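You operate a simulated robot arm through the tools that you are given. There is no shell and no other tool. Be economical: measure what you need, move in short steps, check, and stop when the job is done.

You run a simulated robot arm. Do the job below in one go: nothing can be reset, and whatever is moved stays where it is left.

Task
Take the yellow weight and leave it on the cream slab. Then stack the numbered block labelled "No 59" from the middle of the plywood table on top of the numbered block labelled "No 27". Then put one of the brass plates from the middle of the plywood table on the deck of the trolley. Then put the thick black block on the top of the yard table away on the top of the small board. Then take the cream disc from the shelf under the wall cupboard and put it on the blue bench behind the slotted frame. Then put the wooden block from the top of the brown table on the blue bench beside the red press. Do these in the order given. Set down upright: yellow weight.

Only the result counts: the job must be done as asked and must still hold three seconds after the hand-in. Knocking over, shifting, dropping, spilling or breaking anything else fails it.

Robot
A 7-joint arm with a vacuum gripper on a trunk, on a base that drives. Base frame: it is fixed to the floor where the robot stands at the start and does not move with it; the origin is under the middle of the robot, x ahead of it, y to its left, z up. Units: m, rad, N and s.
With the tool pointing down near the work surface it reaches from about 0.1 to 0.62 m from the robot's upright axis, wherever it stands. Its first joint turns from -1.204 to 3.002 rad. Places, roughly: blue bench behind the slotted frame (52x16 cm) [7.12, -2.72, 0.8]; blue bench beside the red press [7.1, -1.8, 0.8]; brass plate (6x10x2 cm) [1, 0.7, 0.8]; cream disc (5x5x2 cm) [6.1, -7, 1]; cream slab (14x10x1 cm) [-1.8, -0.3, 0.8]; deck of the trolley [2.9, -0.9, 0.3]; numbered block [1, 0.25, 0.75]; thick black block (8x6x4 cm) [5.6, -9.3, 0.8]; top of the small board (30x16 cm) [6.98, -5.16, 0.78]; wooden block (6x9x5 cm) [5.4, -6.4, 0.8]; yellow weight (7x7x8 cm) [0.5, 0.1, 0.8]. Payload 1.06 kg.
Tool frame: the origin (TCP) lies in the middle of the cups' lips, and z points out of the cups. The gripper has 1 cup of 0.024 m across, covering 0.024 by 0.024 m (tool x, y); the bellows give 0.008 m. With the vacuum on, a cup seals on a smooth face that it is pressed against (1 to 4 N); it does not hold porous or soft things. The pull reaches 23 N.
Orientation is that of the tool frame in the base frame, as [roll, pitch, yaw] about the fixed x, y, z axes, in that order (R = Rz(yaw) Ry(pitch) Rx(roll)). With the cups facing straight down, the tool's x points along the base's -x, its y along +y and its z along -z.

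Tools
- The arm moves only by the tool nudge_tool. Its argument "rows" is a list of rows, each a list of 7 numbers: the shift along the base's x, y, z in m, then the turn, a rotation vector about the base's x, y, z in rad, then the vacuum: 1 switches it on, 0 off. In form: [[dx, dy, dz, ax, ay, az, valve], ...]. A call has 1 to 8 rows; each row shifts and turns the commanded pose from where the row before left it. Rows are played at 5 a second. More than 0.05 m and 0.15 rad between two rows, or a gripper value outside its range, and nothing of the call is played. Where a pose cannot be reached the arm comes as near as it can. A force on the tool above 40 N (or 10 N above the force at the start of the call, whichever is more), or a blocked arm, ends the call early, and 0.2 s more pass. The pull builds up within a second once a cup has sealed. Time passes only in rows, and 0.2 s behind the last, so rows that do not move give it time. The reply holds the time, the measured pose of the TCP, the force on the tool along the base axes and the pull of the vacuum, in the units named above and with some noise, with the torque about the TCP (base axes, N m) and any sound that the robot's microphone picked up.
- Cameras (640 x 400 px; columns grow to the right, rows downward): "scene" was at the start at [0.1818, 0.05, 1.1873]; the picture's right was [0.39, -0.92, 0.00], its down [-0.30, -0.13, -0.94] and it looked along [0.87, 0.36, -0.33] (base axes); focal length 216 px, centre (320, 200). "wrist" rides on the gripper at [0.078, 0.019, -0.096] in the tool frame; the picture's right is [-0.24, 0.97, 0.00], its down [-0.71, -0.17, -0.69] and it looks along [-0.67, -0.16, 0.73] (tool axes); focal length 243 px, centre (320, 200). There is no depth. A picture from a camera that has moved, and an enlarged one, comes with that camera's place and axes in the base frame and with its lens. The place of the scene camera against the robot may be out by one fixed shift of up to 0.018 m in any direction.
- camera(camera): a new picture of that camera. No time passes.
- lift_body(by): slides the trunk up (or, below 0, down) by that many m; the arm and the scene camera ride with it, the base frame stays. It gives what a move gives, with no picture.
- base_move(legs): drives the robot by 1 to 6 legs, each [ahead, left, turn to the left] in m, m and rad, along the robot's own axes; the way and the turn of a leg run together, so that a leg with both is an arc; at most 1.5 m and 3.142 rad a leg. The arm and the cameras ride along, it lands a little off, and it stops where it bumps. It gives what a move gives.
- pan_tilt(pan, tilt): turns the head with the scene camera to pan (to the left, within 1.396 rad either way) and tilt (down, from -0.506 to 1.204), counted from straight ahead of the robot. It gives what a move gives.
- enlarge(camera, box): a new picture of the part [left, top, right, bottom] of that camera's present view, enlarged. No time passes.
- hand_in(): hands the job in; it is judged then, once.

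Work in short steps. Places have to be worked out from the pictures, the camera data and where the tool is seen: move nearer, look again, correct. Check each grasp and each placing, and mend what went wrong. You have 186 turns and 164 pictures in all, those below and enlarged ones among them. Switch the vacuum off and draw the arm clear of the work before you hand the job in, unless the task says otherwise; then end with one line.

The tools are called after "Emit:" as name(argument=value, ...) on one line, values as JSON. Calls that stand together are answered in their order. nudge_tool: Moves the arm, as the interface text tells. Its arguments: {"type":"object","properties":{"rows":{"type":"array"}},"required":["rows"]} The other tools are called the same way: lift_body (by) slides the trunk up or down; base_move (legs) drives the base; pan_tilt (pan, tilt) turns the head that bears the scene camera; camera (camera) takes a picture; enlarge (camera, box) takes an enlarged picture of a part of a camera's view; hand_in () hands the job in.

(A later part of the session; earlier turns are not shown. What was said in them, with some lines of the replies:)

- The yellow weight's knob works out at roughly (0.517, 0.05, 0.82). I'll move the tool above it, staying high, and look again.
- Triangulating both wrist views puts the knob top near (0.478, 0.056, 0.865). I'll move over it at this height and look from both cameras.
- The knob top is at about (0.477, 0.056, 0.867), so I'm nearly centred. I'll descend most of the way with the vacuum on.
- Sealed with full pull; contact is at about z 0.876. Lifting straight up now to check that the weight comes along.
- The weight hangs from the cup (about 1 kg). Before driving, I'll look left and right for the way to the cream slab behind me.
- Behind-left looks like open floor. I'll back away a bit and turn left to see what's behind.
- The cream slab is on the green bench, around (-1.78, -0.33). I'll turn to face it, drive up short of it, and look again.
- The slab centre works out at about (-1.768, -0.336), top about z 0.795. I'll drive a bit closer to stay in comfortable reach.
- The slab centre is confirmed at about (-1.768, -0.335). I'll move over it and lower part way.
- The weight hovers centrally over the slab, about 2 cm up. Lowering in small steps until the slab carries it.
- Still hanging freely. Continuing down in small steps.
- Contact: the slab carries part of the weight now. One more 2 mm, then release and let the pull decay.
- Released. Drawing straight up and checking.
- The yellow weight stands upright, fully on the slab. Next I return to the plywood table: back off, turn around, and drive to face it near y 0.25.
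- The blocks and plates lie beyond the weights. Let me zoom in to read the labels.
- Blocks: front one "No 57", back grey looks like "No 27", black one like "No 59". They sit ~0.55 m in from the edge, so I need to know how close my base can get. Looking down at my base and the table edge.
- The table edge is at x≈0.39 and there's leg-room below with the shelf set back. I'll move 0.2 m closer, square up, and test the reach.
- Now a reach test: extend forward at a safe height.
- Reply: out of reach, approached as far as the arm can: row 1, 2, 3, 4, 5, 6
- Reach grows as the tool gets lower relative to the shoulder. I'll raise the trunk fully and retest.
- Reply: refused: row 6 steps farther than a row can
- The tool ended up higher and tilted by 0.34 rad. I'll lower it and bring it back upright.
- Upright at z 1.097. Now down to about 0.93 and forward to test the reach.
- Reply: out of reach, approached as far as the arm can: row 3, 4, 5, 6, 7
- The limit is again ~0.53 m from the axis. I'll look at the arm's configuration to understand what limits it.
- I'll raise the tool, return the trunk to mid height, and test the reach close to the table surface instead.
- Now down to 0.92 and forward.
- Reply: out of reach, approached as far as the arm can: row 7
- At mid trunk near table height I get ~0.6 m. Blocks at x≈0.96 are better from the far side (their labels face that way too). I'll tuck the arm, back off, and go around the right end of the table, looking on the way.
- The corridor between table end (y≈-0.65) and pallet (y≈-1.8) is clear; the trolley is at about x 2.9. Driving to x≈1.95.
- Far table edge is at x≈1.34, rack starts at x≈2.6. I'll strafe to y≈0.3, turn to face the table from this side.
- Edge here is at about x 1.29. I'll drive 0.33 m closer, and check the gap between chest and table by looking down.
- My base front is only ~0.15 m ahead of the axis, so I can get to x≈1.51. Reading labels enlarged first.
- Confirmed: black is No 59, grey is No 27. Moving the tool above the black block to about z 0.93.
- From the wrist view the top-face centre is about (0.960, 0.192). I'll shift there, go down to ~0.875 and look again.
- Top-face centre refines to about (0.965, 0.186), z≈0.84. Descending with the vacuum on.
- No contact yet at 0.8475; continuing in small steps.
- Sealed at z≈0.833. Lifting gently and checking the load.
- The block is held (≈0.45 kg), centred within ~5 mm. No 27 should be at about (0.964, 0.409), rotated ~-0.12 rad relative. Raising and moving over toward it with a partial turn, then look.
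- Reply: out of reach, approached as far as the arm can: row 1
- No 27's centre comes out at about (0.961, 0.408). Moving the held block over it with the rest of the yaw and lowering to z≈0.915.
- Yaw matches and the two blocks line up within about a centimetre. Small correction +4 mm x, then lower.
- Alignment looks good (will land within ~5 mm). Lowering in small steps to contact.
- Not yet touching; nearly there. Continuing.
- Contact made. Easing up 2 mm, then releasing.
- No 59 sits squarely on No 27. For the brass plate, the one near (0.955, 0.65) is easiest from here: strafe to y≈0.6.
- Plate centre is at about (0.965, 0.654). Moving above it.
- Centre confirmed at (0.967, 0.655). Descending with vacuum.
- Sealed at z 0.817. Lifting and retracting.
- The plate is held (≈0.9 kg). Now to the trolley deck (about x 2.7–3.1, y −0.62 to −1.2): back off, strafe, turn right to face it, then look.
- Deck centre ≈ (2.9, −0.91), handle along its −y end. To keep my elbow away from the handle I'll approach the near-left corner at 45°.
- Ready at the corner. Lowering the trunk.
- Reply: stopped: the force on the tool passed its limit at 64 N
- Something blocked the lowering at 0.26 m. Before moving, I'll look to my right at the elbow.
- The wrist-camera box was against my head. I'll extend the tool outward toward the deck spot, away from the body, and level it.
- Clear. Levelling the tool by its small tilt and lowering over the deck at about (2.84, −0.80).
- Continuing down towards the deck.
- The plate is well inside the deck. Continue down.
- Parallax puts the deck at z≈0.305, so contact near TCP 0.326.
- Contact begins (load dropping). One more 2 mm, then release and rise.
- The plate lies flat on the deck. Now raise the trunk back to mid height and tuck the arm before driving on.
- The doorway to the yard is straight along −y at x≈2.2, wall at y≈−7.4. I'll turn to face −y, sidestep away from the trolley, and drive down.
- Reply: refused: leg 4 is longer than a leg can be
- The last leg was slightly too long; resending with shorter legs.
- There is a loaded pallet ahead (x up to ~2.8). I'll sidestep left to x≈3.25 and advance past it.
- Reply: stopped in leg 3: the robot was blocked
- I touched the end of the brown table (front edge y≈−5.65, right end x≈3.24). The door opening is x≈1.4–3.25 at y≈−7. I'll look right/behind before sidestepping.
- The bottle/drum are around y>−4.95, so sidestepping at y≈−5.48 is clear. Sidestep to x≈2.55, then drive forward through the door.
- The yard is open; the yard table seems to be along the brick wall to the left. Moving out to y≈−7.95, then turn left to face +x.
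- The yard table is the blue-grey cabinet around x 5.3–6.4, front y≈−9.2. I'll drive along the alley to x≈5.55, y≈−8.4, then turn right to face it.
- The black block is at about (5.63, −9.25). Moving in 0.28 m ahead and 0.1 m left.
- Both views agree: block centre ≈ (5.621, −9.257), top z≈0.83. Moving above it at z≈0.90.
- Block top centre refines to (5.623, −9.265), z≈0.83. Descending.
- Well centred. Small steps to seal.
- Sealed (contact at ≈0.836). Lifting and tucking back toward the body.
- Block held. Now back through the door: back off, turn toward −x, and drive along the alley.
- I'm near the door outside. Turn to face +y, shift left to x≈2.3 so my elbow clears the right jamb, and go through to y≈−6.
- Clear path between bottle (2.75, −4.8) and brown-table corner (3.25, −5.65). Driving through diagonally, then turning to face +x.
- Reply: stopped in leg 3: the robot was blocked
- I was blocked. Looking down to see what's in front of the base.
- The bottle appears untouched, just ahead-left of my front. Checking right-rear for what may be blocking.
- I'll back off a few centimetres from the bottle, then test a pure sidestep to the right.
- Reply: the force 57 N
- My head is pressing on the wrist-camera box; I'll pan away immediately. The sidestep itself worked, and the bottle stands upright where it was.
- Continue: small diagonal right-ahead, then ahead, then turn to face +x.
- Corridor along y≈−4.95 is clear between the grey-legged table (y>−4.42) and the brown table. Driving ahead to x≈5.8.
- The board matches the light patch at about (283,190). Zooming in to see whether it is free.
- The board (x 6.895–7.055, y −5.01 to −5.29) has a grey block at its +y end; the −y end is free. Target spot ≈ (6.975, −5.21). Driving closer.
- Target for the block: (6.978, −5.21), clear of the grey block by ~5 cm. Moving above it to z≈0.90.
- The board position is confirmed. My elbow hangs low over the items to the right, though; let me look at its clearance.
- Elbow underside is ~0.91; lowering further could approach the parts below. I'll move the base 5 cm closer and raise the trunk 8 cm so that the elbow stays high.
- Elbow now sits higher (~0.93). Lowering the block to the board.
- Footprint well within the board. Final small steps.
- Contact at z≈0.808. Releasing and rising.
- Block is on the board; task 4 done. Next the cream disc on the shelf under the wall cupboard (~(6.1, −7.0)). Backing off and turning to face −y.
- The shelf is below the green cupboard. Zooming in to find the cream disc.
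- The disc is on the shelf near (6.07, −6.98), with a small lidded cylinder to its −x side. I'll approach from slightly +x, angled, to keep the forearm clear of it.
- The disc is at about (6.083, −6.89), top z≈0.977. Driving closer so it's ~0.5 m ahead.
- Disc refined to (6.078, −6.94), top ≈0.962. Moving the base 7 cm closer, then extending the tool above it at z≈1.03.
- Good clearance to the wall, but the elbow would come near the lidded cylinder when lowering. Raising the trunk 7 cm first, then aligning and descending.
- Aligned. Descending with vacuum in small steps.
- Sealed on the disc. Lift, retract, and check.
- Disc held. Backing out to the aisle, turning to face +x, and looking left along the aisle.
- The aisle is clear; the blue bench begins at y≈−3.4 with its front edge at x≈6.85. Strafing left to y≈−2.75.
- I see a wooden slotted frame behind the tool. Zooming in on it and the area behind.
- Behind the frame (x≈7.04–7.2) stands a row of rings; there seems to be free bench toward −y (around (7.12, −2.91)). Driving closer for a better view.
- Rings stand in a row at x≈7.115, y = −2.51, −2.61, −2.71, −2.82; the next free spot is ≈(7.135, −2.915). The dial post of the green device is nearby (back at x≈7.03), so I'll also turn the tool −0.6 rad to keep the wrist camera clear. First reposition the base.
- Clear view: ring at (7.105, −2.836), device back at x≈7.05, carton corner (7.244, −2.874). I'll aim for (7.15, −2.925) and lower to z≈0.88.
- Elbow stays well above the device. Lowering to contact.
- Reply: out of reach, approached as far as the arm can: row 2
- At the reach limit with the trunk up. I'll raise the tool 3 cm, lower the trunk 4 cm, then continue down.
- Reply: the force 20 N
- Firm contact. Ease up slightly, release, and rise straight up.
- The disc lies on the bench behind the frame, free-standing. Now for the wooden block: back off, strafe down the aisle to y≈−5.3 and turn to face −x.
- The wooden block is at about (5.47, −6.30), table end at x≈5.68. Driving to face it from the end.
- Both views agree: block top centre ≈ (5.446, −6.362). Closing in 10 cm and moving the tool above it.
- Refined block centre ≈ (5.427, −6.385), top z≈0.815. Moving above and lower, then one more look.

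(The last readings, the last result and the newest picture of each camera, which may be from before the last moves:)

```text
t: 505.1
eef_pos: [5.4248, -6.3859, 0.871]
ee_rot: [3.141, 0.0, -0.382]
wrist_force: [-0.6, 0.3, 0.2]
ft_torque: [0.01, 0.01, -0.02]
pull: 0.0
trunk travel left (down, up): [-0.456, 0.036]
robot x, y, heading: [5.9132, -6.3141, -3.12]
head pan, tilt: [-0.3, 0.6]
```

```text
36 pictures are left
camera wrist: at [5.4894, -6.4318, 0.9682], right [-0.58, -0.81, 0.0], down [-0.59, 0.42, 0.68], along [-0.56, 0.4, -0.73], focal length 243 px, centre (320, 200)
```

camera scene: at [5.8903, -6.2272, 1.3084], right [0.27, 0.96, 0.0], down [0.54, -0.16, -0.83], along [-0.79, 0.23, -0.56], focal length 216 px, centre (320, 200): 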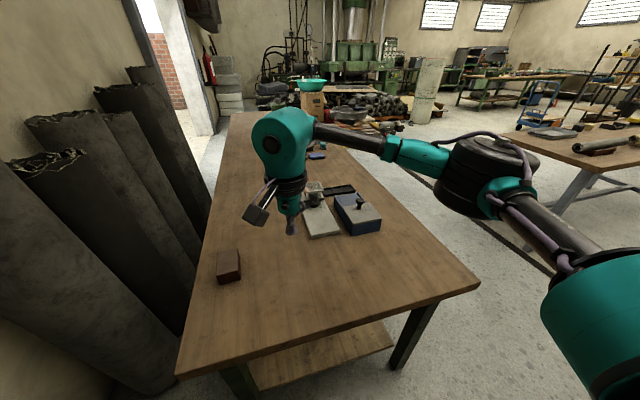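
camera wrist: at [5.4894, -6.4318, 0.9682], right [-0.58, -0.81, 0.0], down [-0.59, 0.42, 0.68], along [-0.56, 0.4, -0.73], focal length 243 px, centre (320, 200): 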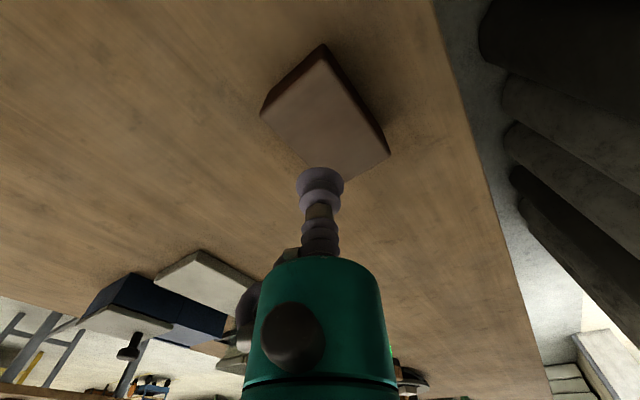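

Aligned. Descending with vacuum.

Emit:
nudge_tool(rows=[[0.001, -0.002, -0.02, 0, 0, 0, 1], [0, 0, -0.015, 0, 0, 0, 1], [0, 0, -0.005, 0, 0, 0, 1], [0, 0, 0, 0, 0, 0, 1]])

Emit:
nudge_tool(rows=[[0, 0, -0.004, 0, 0, 0, 1], [0, 0, -0.003, 0, 0, 0, 1], [0, 0, 0, 0, 0, 0, 1]])

```text
t: 506.1
eef_pos: [5.4269, -6.3888, 0.8272]
ee_rot: [3.141, 0.0, -0.379]
wrist_force: [-0.3, -0.1, -0.1]
ft_torque: [0.01, 0.03, -0.01]
pull: 0.0
trunk travel left (down, up): [-0.456, 0.036]
robot x, y, heading: [5.9132, -6.3148, -3.116]
head pan, tilt: [-0.3, 0.6]
```

```text
t: 506.9
eef_pos: [5.4273, -6.389, 0.8197]
ee_rot: [-3.142, -0.003, -0.38]
wrist_force: [-0.3, 0.6, 0.2]
ft_torque: [-0.01, -0.03, -0.03]
pull: 0.0
trunk travel left (down, up): [-0.456, 0.036]
robot x, y, heading: [5.919, -6.318, -3.121]
head pan, tilt: [-0.3, 0.6]
```

Emit:
nudge_tool(rows=[[0, 0, -0.004, 0, 0, 0, 1], [0, 0, -0.003, 0, 0, 0, 1], [0, 0, 0, 0, 0, 0, 1]])

```text
t: 507.7
eef_pos: [5.4275, -6.3884, 0.8119]
ee_rot: [-3.14, -0.002, -0.381]
wrist_force: [0.0, 0.5, -0.1]
ft_torque: [0.0, -0.02, 0.02]
pull: 0.1
trunk travel left (down, up): [-0.456, 0.036]
robot x, y, heading: [5.9162, -6.3177, -3.117]
head pan, tilt: [-0.3, 0.6]
```

Emit:
nudge_tool(rows=[[0, 0, -0.004, 0, 0, 0, 1], [0, 0, -0.003, 0, 0, 0, 1], [0, 0, 0, 0, 0, 0, 1]])

Emit:
camera(camera="wrist")

```text
t: 508.5
eef_pos: [5.4273, -6.3885, 0.8043]
ee_rot: [3.141, 0.001, -0.381]
wrist_force: [0.6, -0.8, 6.2]
ft_torque: [-0.01, 0.01, 0.05]
pull: 22.8
trunk travel left (down, up): [-0.456, 0.036]
robot x, y, heading: [5.9147, -6.3171, -3.116]
head pan, tilt: [-0.3, 0.6]
```

```text
35 pictures are left
camera wrist: at [5.4919, -6.4354, 0.9013], right [-0.58, -0.82, 0.0], down [-0.59, 0.42, 0.68], along [-0.56, 0.4, -0.73], focal length 243 px, centre (320, 200)
```

wrist: 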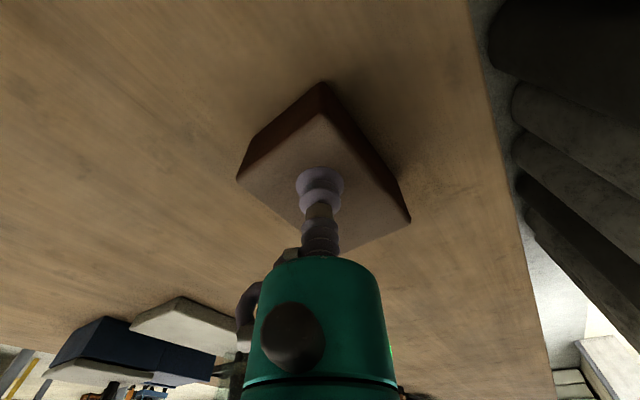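

Sealed. Lifting and tucking back.

Emit:
nudge_tool(rows=[[0, 0, 0.01, 0, 0, 0, 1], [0, 0, 0.03, 0, 0, 0, 1], [0, 0, 0.045, 0, 0, 0, 1], [0.01, 0.01, 0.045, 0, 0, 0, 1], [0.02, 0.015, 0.04, 0, 0, 0.1, 1], [0.02, 0.015, 0.04, 0, 0, 0.1, 1], [0.02, 0.015, 0.02, 0, 0, 0.1, 1], [0.02, 0.0, 0.01, 0, 0, 0.1, 1]])

Emit:
camera(camera="wrist")

```text
t: 510.3
eef_pos: [5.5175, -6.3331, 1.0418]
ee_rot: [-3.14, -0.001, 0.022]
wrist_force: [-0.7, -0.7, -1.9]
ft_torque: [0.0, -0.04, 0.02]
pull: 23.0
trunk travel left (down, up): [-0.456, 0.036]
robot x, y, heading: [5.9156, -6.3155, -3.118]
head pan, tilt: [-0.3, 0.6]
```

```text
34 pictures are left
camera wrist: at [5.5949, -6.3505, 1.1383], right [-0.22, -0.98, 0.0], down [-0.71, 0.16, 0.68], along [-0.67, 0.15, -0.73], focal length 243 px, centre (320, 200)
```

wrist: 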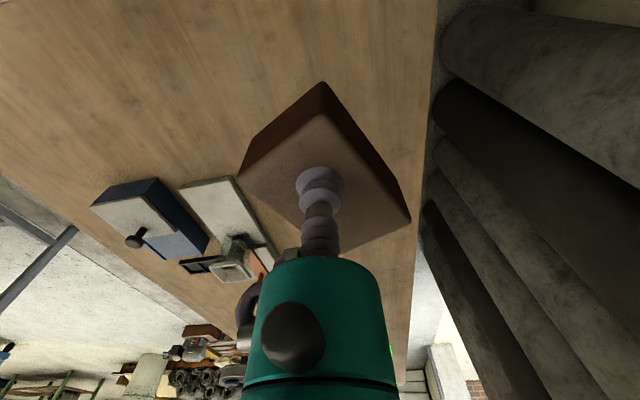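

Held. Driving back to the aisle, turning to face +x, then up to the bench.

Emit:
base_move(legs=[[-0.34, 0, 0], [0, -1.0, 0], [0, 0, 3.12], [0, 1.3, 0], [0, 1.2, 0]])

Emit:
pan_tilt(pan=0.85, tilt=0.4)

Emit:
camera(camera="scene")

```text
t: 550.3
eef_pos: [6.7101, -2.7628, 1.041]
ee_rot: [-3.141, -0.001, 3.138]
wrist_force: [-0.3, -0.3, -2.1]
ft_torque: [0.03, 0.06, -0.01]
pull: 23.0
trunk travel left (down, up): [-0.456, 0.036]
robot x, y, heading: [6.3089, -2.7711, -0.004]
head pan, tilt: [-0.3, 0.6]
```

```text
t: 551.7
eef_pos: [6.71, -2.7646, 1.0414]
ee_rot: [-3.141, -0.001, 3.137]
wrist_force: [-0.1, 0.3, -1.1]
ft_torque: [-0.01, 0.02, -0.02]
pull: 23.3
trunk travel left (down, up): [-0.456, 0.036]
robot x, y, heading: [6.3123, -2.7697, 0.002]
head pan, tilt: [0.85, 0.4]
```

```text
33 pictures are left
camera scene: at [6.4115, -2.6892, 1.3266], right [0.75, -0.66, 0.0], down [-0.26, -0.29, -0.92], along [0.61, 0.69, -0.39], focal length 216 px, centre (320, 200)
```

scene: 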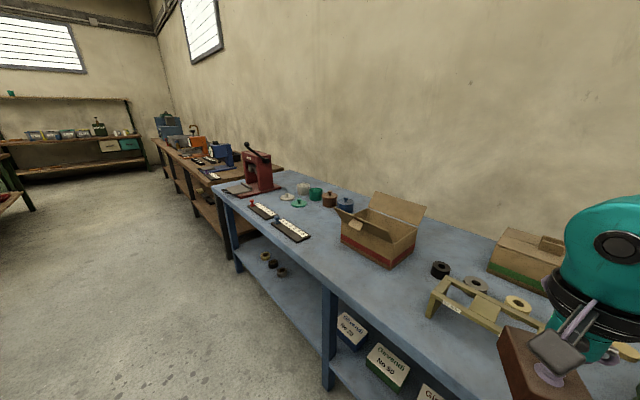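

The red press stands near the bench's far end; target area (7.1, −1.8) is beside it with some small pots. Zooming.

Emit:
enlarge(camera="scene", box=[215, 140, 375, 260])

```text
3.33 times, centred on (295, 200) of scene
camera zoom: at [6.4115, -2.6892, 1.3266], right [0.75, -0.66, 0.0], down [-0.26, -0.29, -0.92], along [0.61, 0.69, -0.39], focal length 720 px, centre (403, 200)
```

zoom: 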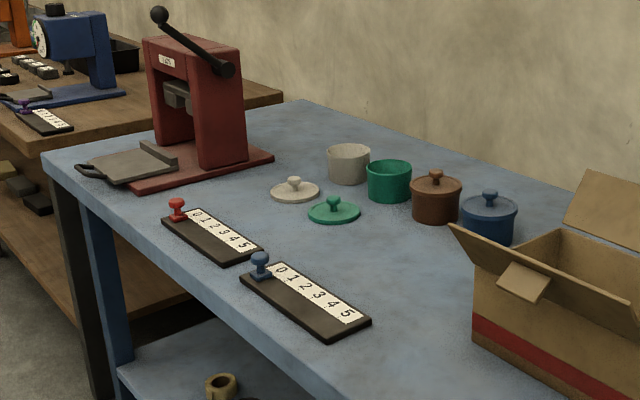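

Free spot: ≈(7.065, −1.86), between the green lid, brown pot, ruler and carton. I'll strafe to y≈−1.73 and turn slightly right so my elbow stays in front of the carton.

Emit:
base_move(legs=[[0, 1.04, 0], [0, 0, -0.25]])

Emit:
pan_tilt(pan=-0.3, tilt=0.5)

Emit:
camera(camera="scene")

Emit:
camera(camera="wrist")

```text
t: 562.0
eef_pos: [6.7036, -1.8295, 1.0416]
ee_rot: [-3.141, -0.002, 2.865]
wrist_force: [-0.3, 0.7, -1.5]
ft_torque: [-0.03, 0.03, 0.0]
pull: 22.9
trunk travel left (down, up): [-0.456, 0.036]
robot x, y, heading: [6.3154, -1.7322, -0.267]
head pan, tilt: [0.85, 0.4]
```

```text
t: 563.4
eef_pos: [6.7032, -1.8322, 1.0422]
ee_rot: [3.142, -0.001, 2.866]
wrist_force: [-0.1, 0.3, -1.2]
ft_torque: [-0.03, 0.02, 0.03]
pull: 22.9
trunk travel left (down, up): [-0.456, 0.036]
robot x, y, heading: [6.32, -1.7293, -0.271]
head pan, tilt: [-0.3, 0.499]
```

```text
31 pictures are left
camera scene: at [6.4312, -1.7778, 1.3175], right [-0.54, -0.84, 0.0], down [-0.4, 0.26, -0.88], along [0.74, -0.48, -0.48], focal length 216 px, centre (320, 200)
```

scene: 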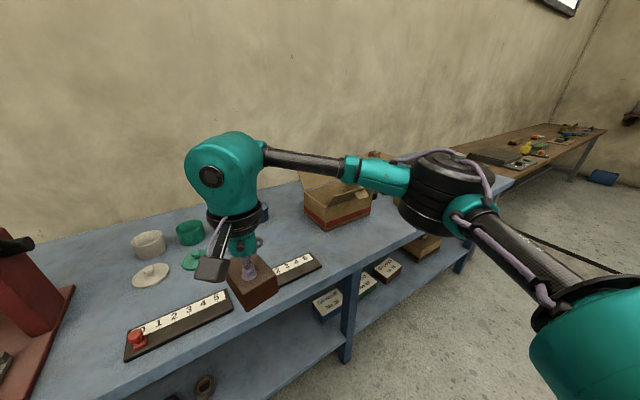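

```text
30 pictures are left
camera wrist: at [6.6322, -1.7906, 1.138], right [0.49, 0.87, 0.0], down [0.64, -0.36, 0.68], along [0.6, -0.34, -0.73], focal length 243 px, centre (320, 200)
```

wrist: 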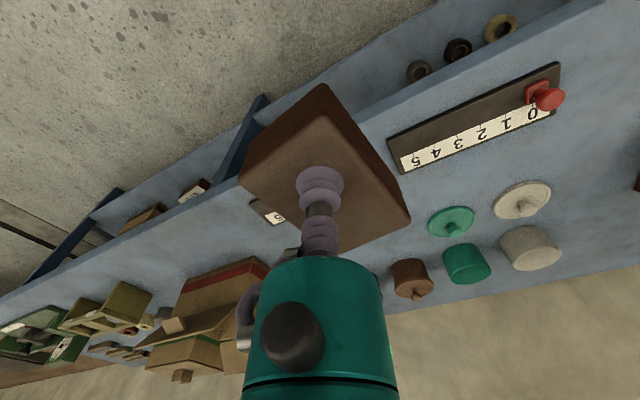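

Green lid at (7.084, −1.744), brown pot ≈(7.2, −1.86), rulers at x<6.95. Target (7.05, −1.86) leaves ≥4.5 cm all round. Moving in.

Emit:
base_move(legs=[[0.19, 0.06, 0]])

Emit:
nudge_tool(rows=[[0.03, 0.0, -0.02, 0, 0, 0, 1], [0.03, 0.0, -0.02, 0, 0, 0, 1], [0.03, 0.0, -0.02, 0, 0, 0, 1], [0.02, 0.0, -0.02, 0, 0, 0, 1], [0, 0, 0, 0, 0, 0, 1]])

Emit:
camera(camera="wrist")

Emit:
camera(camera="scene")

```text
t: 565.0
eef_pos: [6.9051, -1.8234, 1.0419]
ee_rot: [-3.141, 0.0, 2.866]
wrist_force: [0.0, 0.0, -1.7]
ft_torque: [-0.02, 0.07, -0.02]
pull: 23.3
trunk travel left (down, up): [-0.456, 0.036]
robot x, y, heading: [6.517, -1.7253, -0.275]
head pan, tilt: [-0.3, 0.499]
```

```text
t: 566.2
eef_pos: [7.0123, -1.8252, 0.958]
ee_rot: [-3.141, 0.001, 2.866]
wrist_force: [0.3, 0.6, -2.0]
ft_torque: [0.0, 0.02, 0.0]
pull: 22.7
trunk travel left (down, up): [-0.456, 0.036]
robot x, y, heading: [6.5193, -1.7241, -0.275]
head pan, tilt: [-0.3, 0.499]
```

```text
29 pictures are left
camera wrist: at [6.9424, -1.7858, 1.0549], right [0.49, 0.87, 0.0], down [0.64, -0.36, 0.68], along [0.6, -0.34, -0.73], focal length 243 px, centre (320, 200)
```

wrist: 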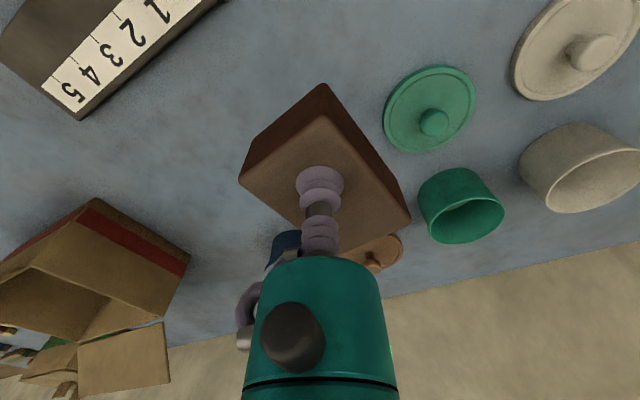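

```text
28 pictures are left
camera scene: at [6.6328, -1.7714, 1.3175], right [-0.54, -0.84, 0.0], down [-0.4, 0.26, -0.88], along [0.74, -0.48, -0.48], focal length 216 px, centre (320, 200)
```

scene: 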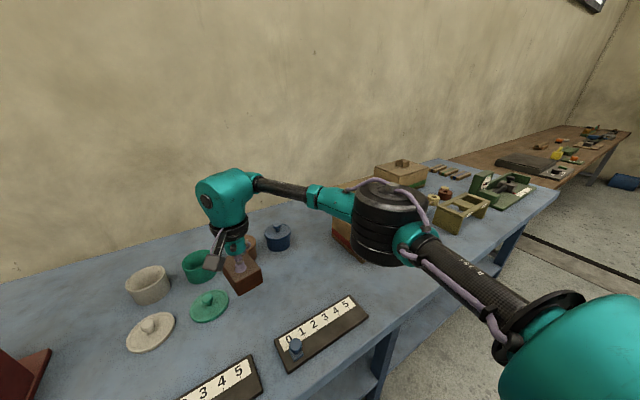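

Aligning over (7.045, −1.86) and lowering to z≈0.865 (contact expected ≈0.845).

Emit:
nudge_tool(rows=[[0.017, -0.018, -0.02, 0, 0, 0, 1], [0.016, -0.017, -0.025, 0, 0, 0, 1], [0, 0, -0.03, 0, 0, 0, 1], [0, 0, -0.015, 0, 0, 0, 1], [0, 0, 0, 0, 0, 0, 1]])

Emit:
camera(camera="wrist")

Emit:
camera(camera="scene")

```text
t: 567.4
eef_pos: [7.0493, -1.8609, 0.8713]
ee_rot: [3.141, -0.002, 2.866]
wrist_force: [-0.3, 0.2, -0.8]
ft_torque: [0.01, 0.0, 0.01]
pull: 23.1
trunk travel left (down, up): [-0.456, 0.036]
robot x, y, heading: [6.5205, -1.725, -0.273]
head pan, tilt: [-0.3, 0.499]
```

```text
27 pictures are left
camera wrist: at [6.9779, -1.8213, 0.968], right [0.49, 0.87, 0.0], down [0.64, -0.36, 0.68], along [0.6, -0.34, -0.73], focal length 243 px, centre (320, 200)
```

wrist: 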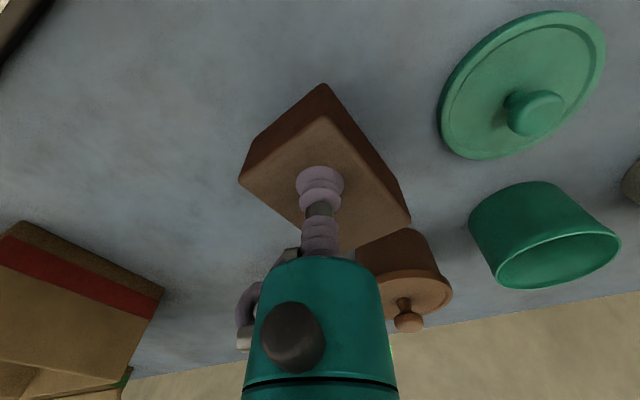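

```text
26 pictures are left
camera scene: at [6.6329, -1.7714, 1.3175], right [-0.54, -0.84, 0.0], down [-0.4, 0.26, -0.88], along [0.74, -0.48, -0.48], focal length 216 px, centre (320, 200)
```

scene: 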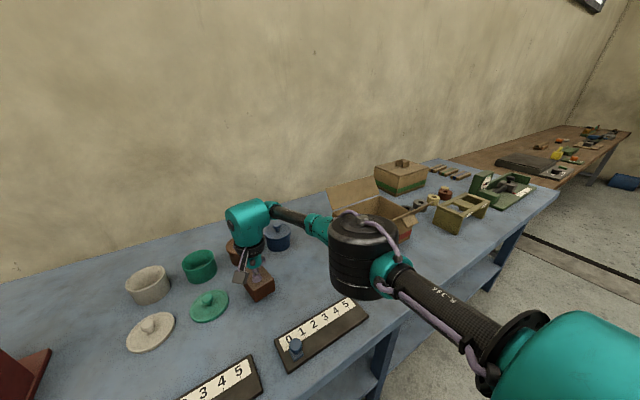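

Everything is clear. Lowering in small steps.

Emit:
nudge_tool(rows=[[0, 0, -0.008, 0, 0, 0, 1], [0, 0, -0.006, 0, 0, 0, 1], [0, 0, -0.004, 0, 0, 0, 1], [0, 0, 0, 0, 0, 0, 1]])

Emit:
nudge_tool(rows=[[0, 0, -0.003, 0, 0, 0, 1], [0, 0, -0.003, 0, 0, 0, 1], [0, 0, 0, 0, 0, 0, 1]])

```text
t: 568.4
eef_pos: [7.0476, -1.8599, 0.8542]
ee_rot: [-3.141, -0.002, 2.866]
wrist_force: [0.2, 0.2, -1.6]
ft_torque: [-0.02, 0.03, 0.01]
pull: 22.7
trunk travel left (down, up): [-0.456, 0.036]
robot x, y, heading: [6.5171, -1.7227, -0.278]
head pan, tilt: [-0.3, 0.499]
```

```text
t: 569.2
eef_pos: [7.0487, -1.8594, 0.8473]
ee_rot: [3.141, -0.002, 2.867]
wrist_force: [0.2, 0.1, -1.3]
ft_torque: [-0.03, 0.04, -0.02]
pull: 23.3
trunk travel left (down, up): [-0.456, 0.036]
robot x, y, heading: [6.5211, -1.7249, -0.271]
head pan, tilt: [-0.3, 0.499]
```

Emit:
nudge_tool(rows=[[0, 0, -0.003, 0, 0, 0, 1], [0, 0, -0.002, 0, 0, 0, 1], [0, 0, 0, 0, 0, 0, 1]])

Emit:
nudge_tool(rows=[[0, 0, -0.002, 0, 0, 0, 1], [0, 0, 0, 0, 0, 0, 1]])

```text
t: 570.0
eef_pos: [7.0488, -1.8603, 0.8444]
ee_rot: [3.141, 0.001, 2.866]
wrist_force: [-1.0, 0.9, 15.9]
ft_torque: [0.0, -0.06, 0.0]
pull: 23.3
trunk travel left (down, up): [-0.456, 0.036]
robot x, y, heading: [6.5191, -1.7226, -0.278]
head pan, tilt: [-0.3, 0.499]
```

```text
t: 570.6
eef_pos: [7.0471, -1.861, 0.8426]
ee_rot: [3.142, 0.001, 2.865]
wrist_force: [5.5, 1.7, 15.9]
ft_torque: [-0.03, -0.01, 0.03]
pull: 22.4
trunk travel left (down, up): [-0.456, 0.036]
robot x, y, heading: [6.5214, -1.7282, -0.272]
head pan, tilt: [-0.3, 0.499]
```

Contact. Ease, release, and rise.

Emit:
nudge_tool(rows=[[0, 0, 0.002, 0, 0, 0, 1], [0, 0, 0, 0, 0, 0, 0], [0, 0, 0, 0, 0, 0, 0], [0, 0, 0, 0, 0, 0, 0], [0, 0, 0, 0, 0, 0, 0]])

Emit:
nudge_tool(rows=[[0, 0, 0.01, 0, 0, 0, 0], [0, 0, 0.03, 0, 0, 0, 0], [0, 0, 0.04, 0, 0, 0, 0], [0, 0, 0.04, 0, 0, 0, 0], [-0.03, 0, 0.03, 0, 0, 0, 0], [-0.03, 0, 0.03, 0, 0, 0, 0], [-0.04, 0, 0, 0, 0, 0, 0]])

Emit:
camera(camera="wrist")

```text
t: 571.8
eef_pos: [7.0472, -1.8601, 0.8443]
ee_rot: [3.14, -0.003, 2.865]
wrist_force: [-0.6, 0.3, 1.4]
ft_torque: [0.02, -0.02, -0.01]
pull: 0.1
trunk travel left (down, up): [-0.456, 0.036]
robot x, y, heading: [6.5163, -1.726, -0.27]
head pan, tilt: [-0.3, 0.499]
```

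```text
t: 573.4
eef_pos: [6.949, -1.8599, 1.021]
ee_rot: [3.141, 0.001, 2.863]
wrist_force: [-0.3, -0.5, 0.2]
ft_torque: [-0.01, -0.02, -0.04]
pull: 0.0
trunk travel left (down, up): [-0.456, 0.036]
robot x, y, heading: [6.5192, -1.7227, -0.274]
head pan, tilt: [-0.3, 0.499]
```

```text
25 pictures are left
camera wrist: at [6.8778, -1.8194, 1.1171], right [0.49, 0.87, 0.0], down [0.63, -0.36, 0.68], along [0.6, -0.34, -0.73], focal length 243 px, centre (320, 200)
```

wrist: 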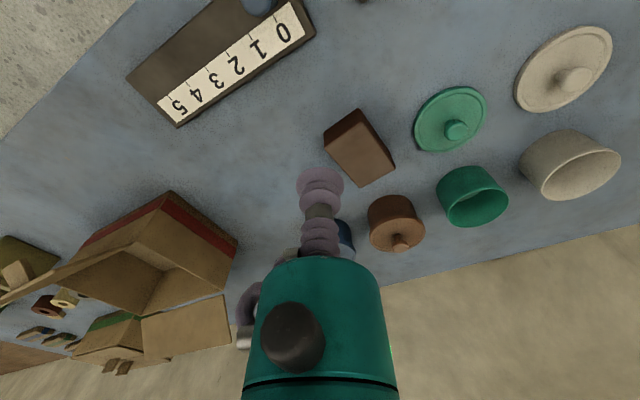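

The wooden block stands free on the blue bench, the vacuum is off and the arm is raised. Backing the base clear, then handing in.

Emit:
base_move(legs=[[-0.25, 0, 0]])

Emit:
hand_in()

```text
t: 575.2
eef_pos: [6.7057, -1.7911, 1.0208]
ee_rot: [3.142, 0.0, 2.868]
wrist_force: [0.1, 0.1, -0.2]
ft_torque: [0.0, -0.02, 0.01]
pull: 0.0
trunk travel left (down, up): [-0.456, 0.036]
robot x, y, heading: [6.2718, -1.6561, -0.274]
head pan, tilt: [-0.3, 0.499]
```

```text
The job is handed in.
```

All six placements were made in the order given and the job is handed in; on the way the base was blocked twice, at the brown table and near a yellow bottle, and neither looked disturbed in the pictures.
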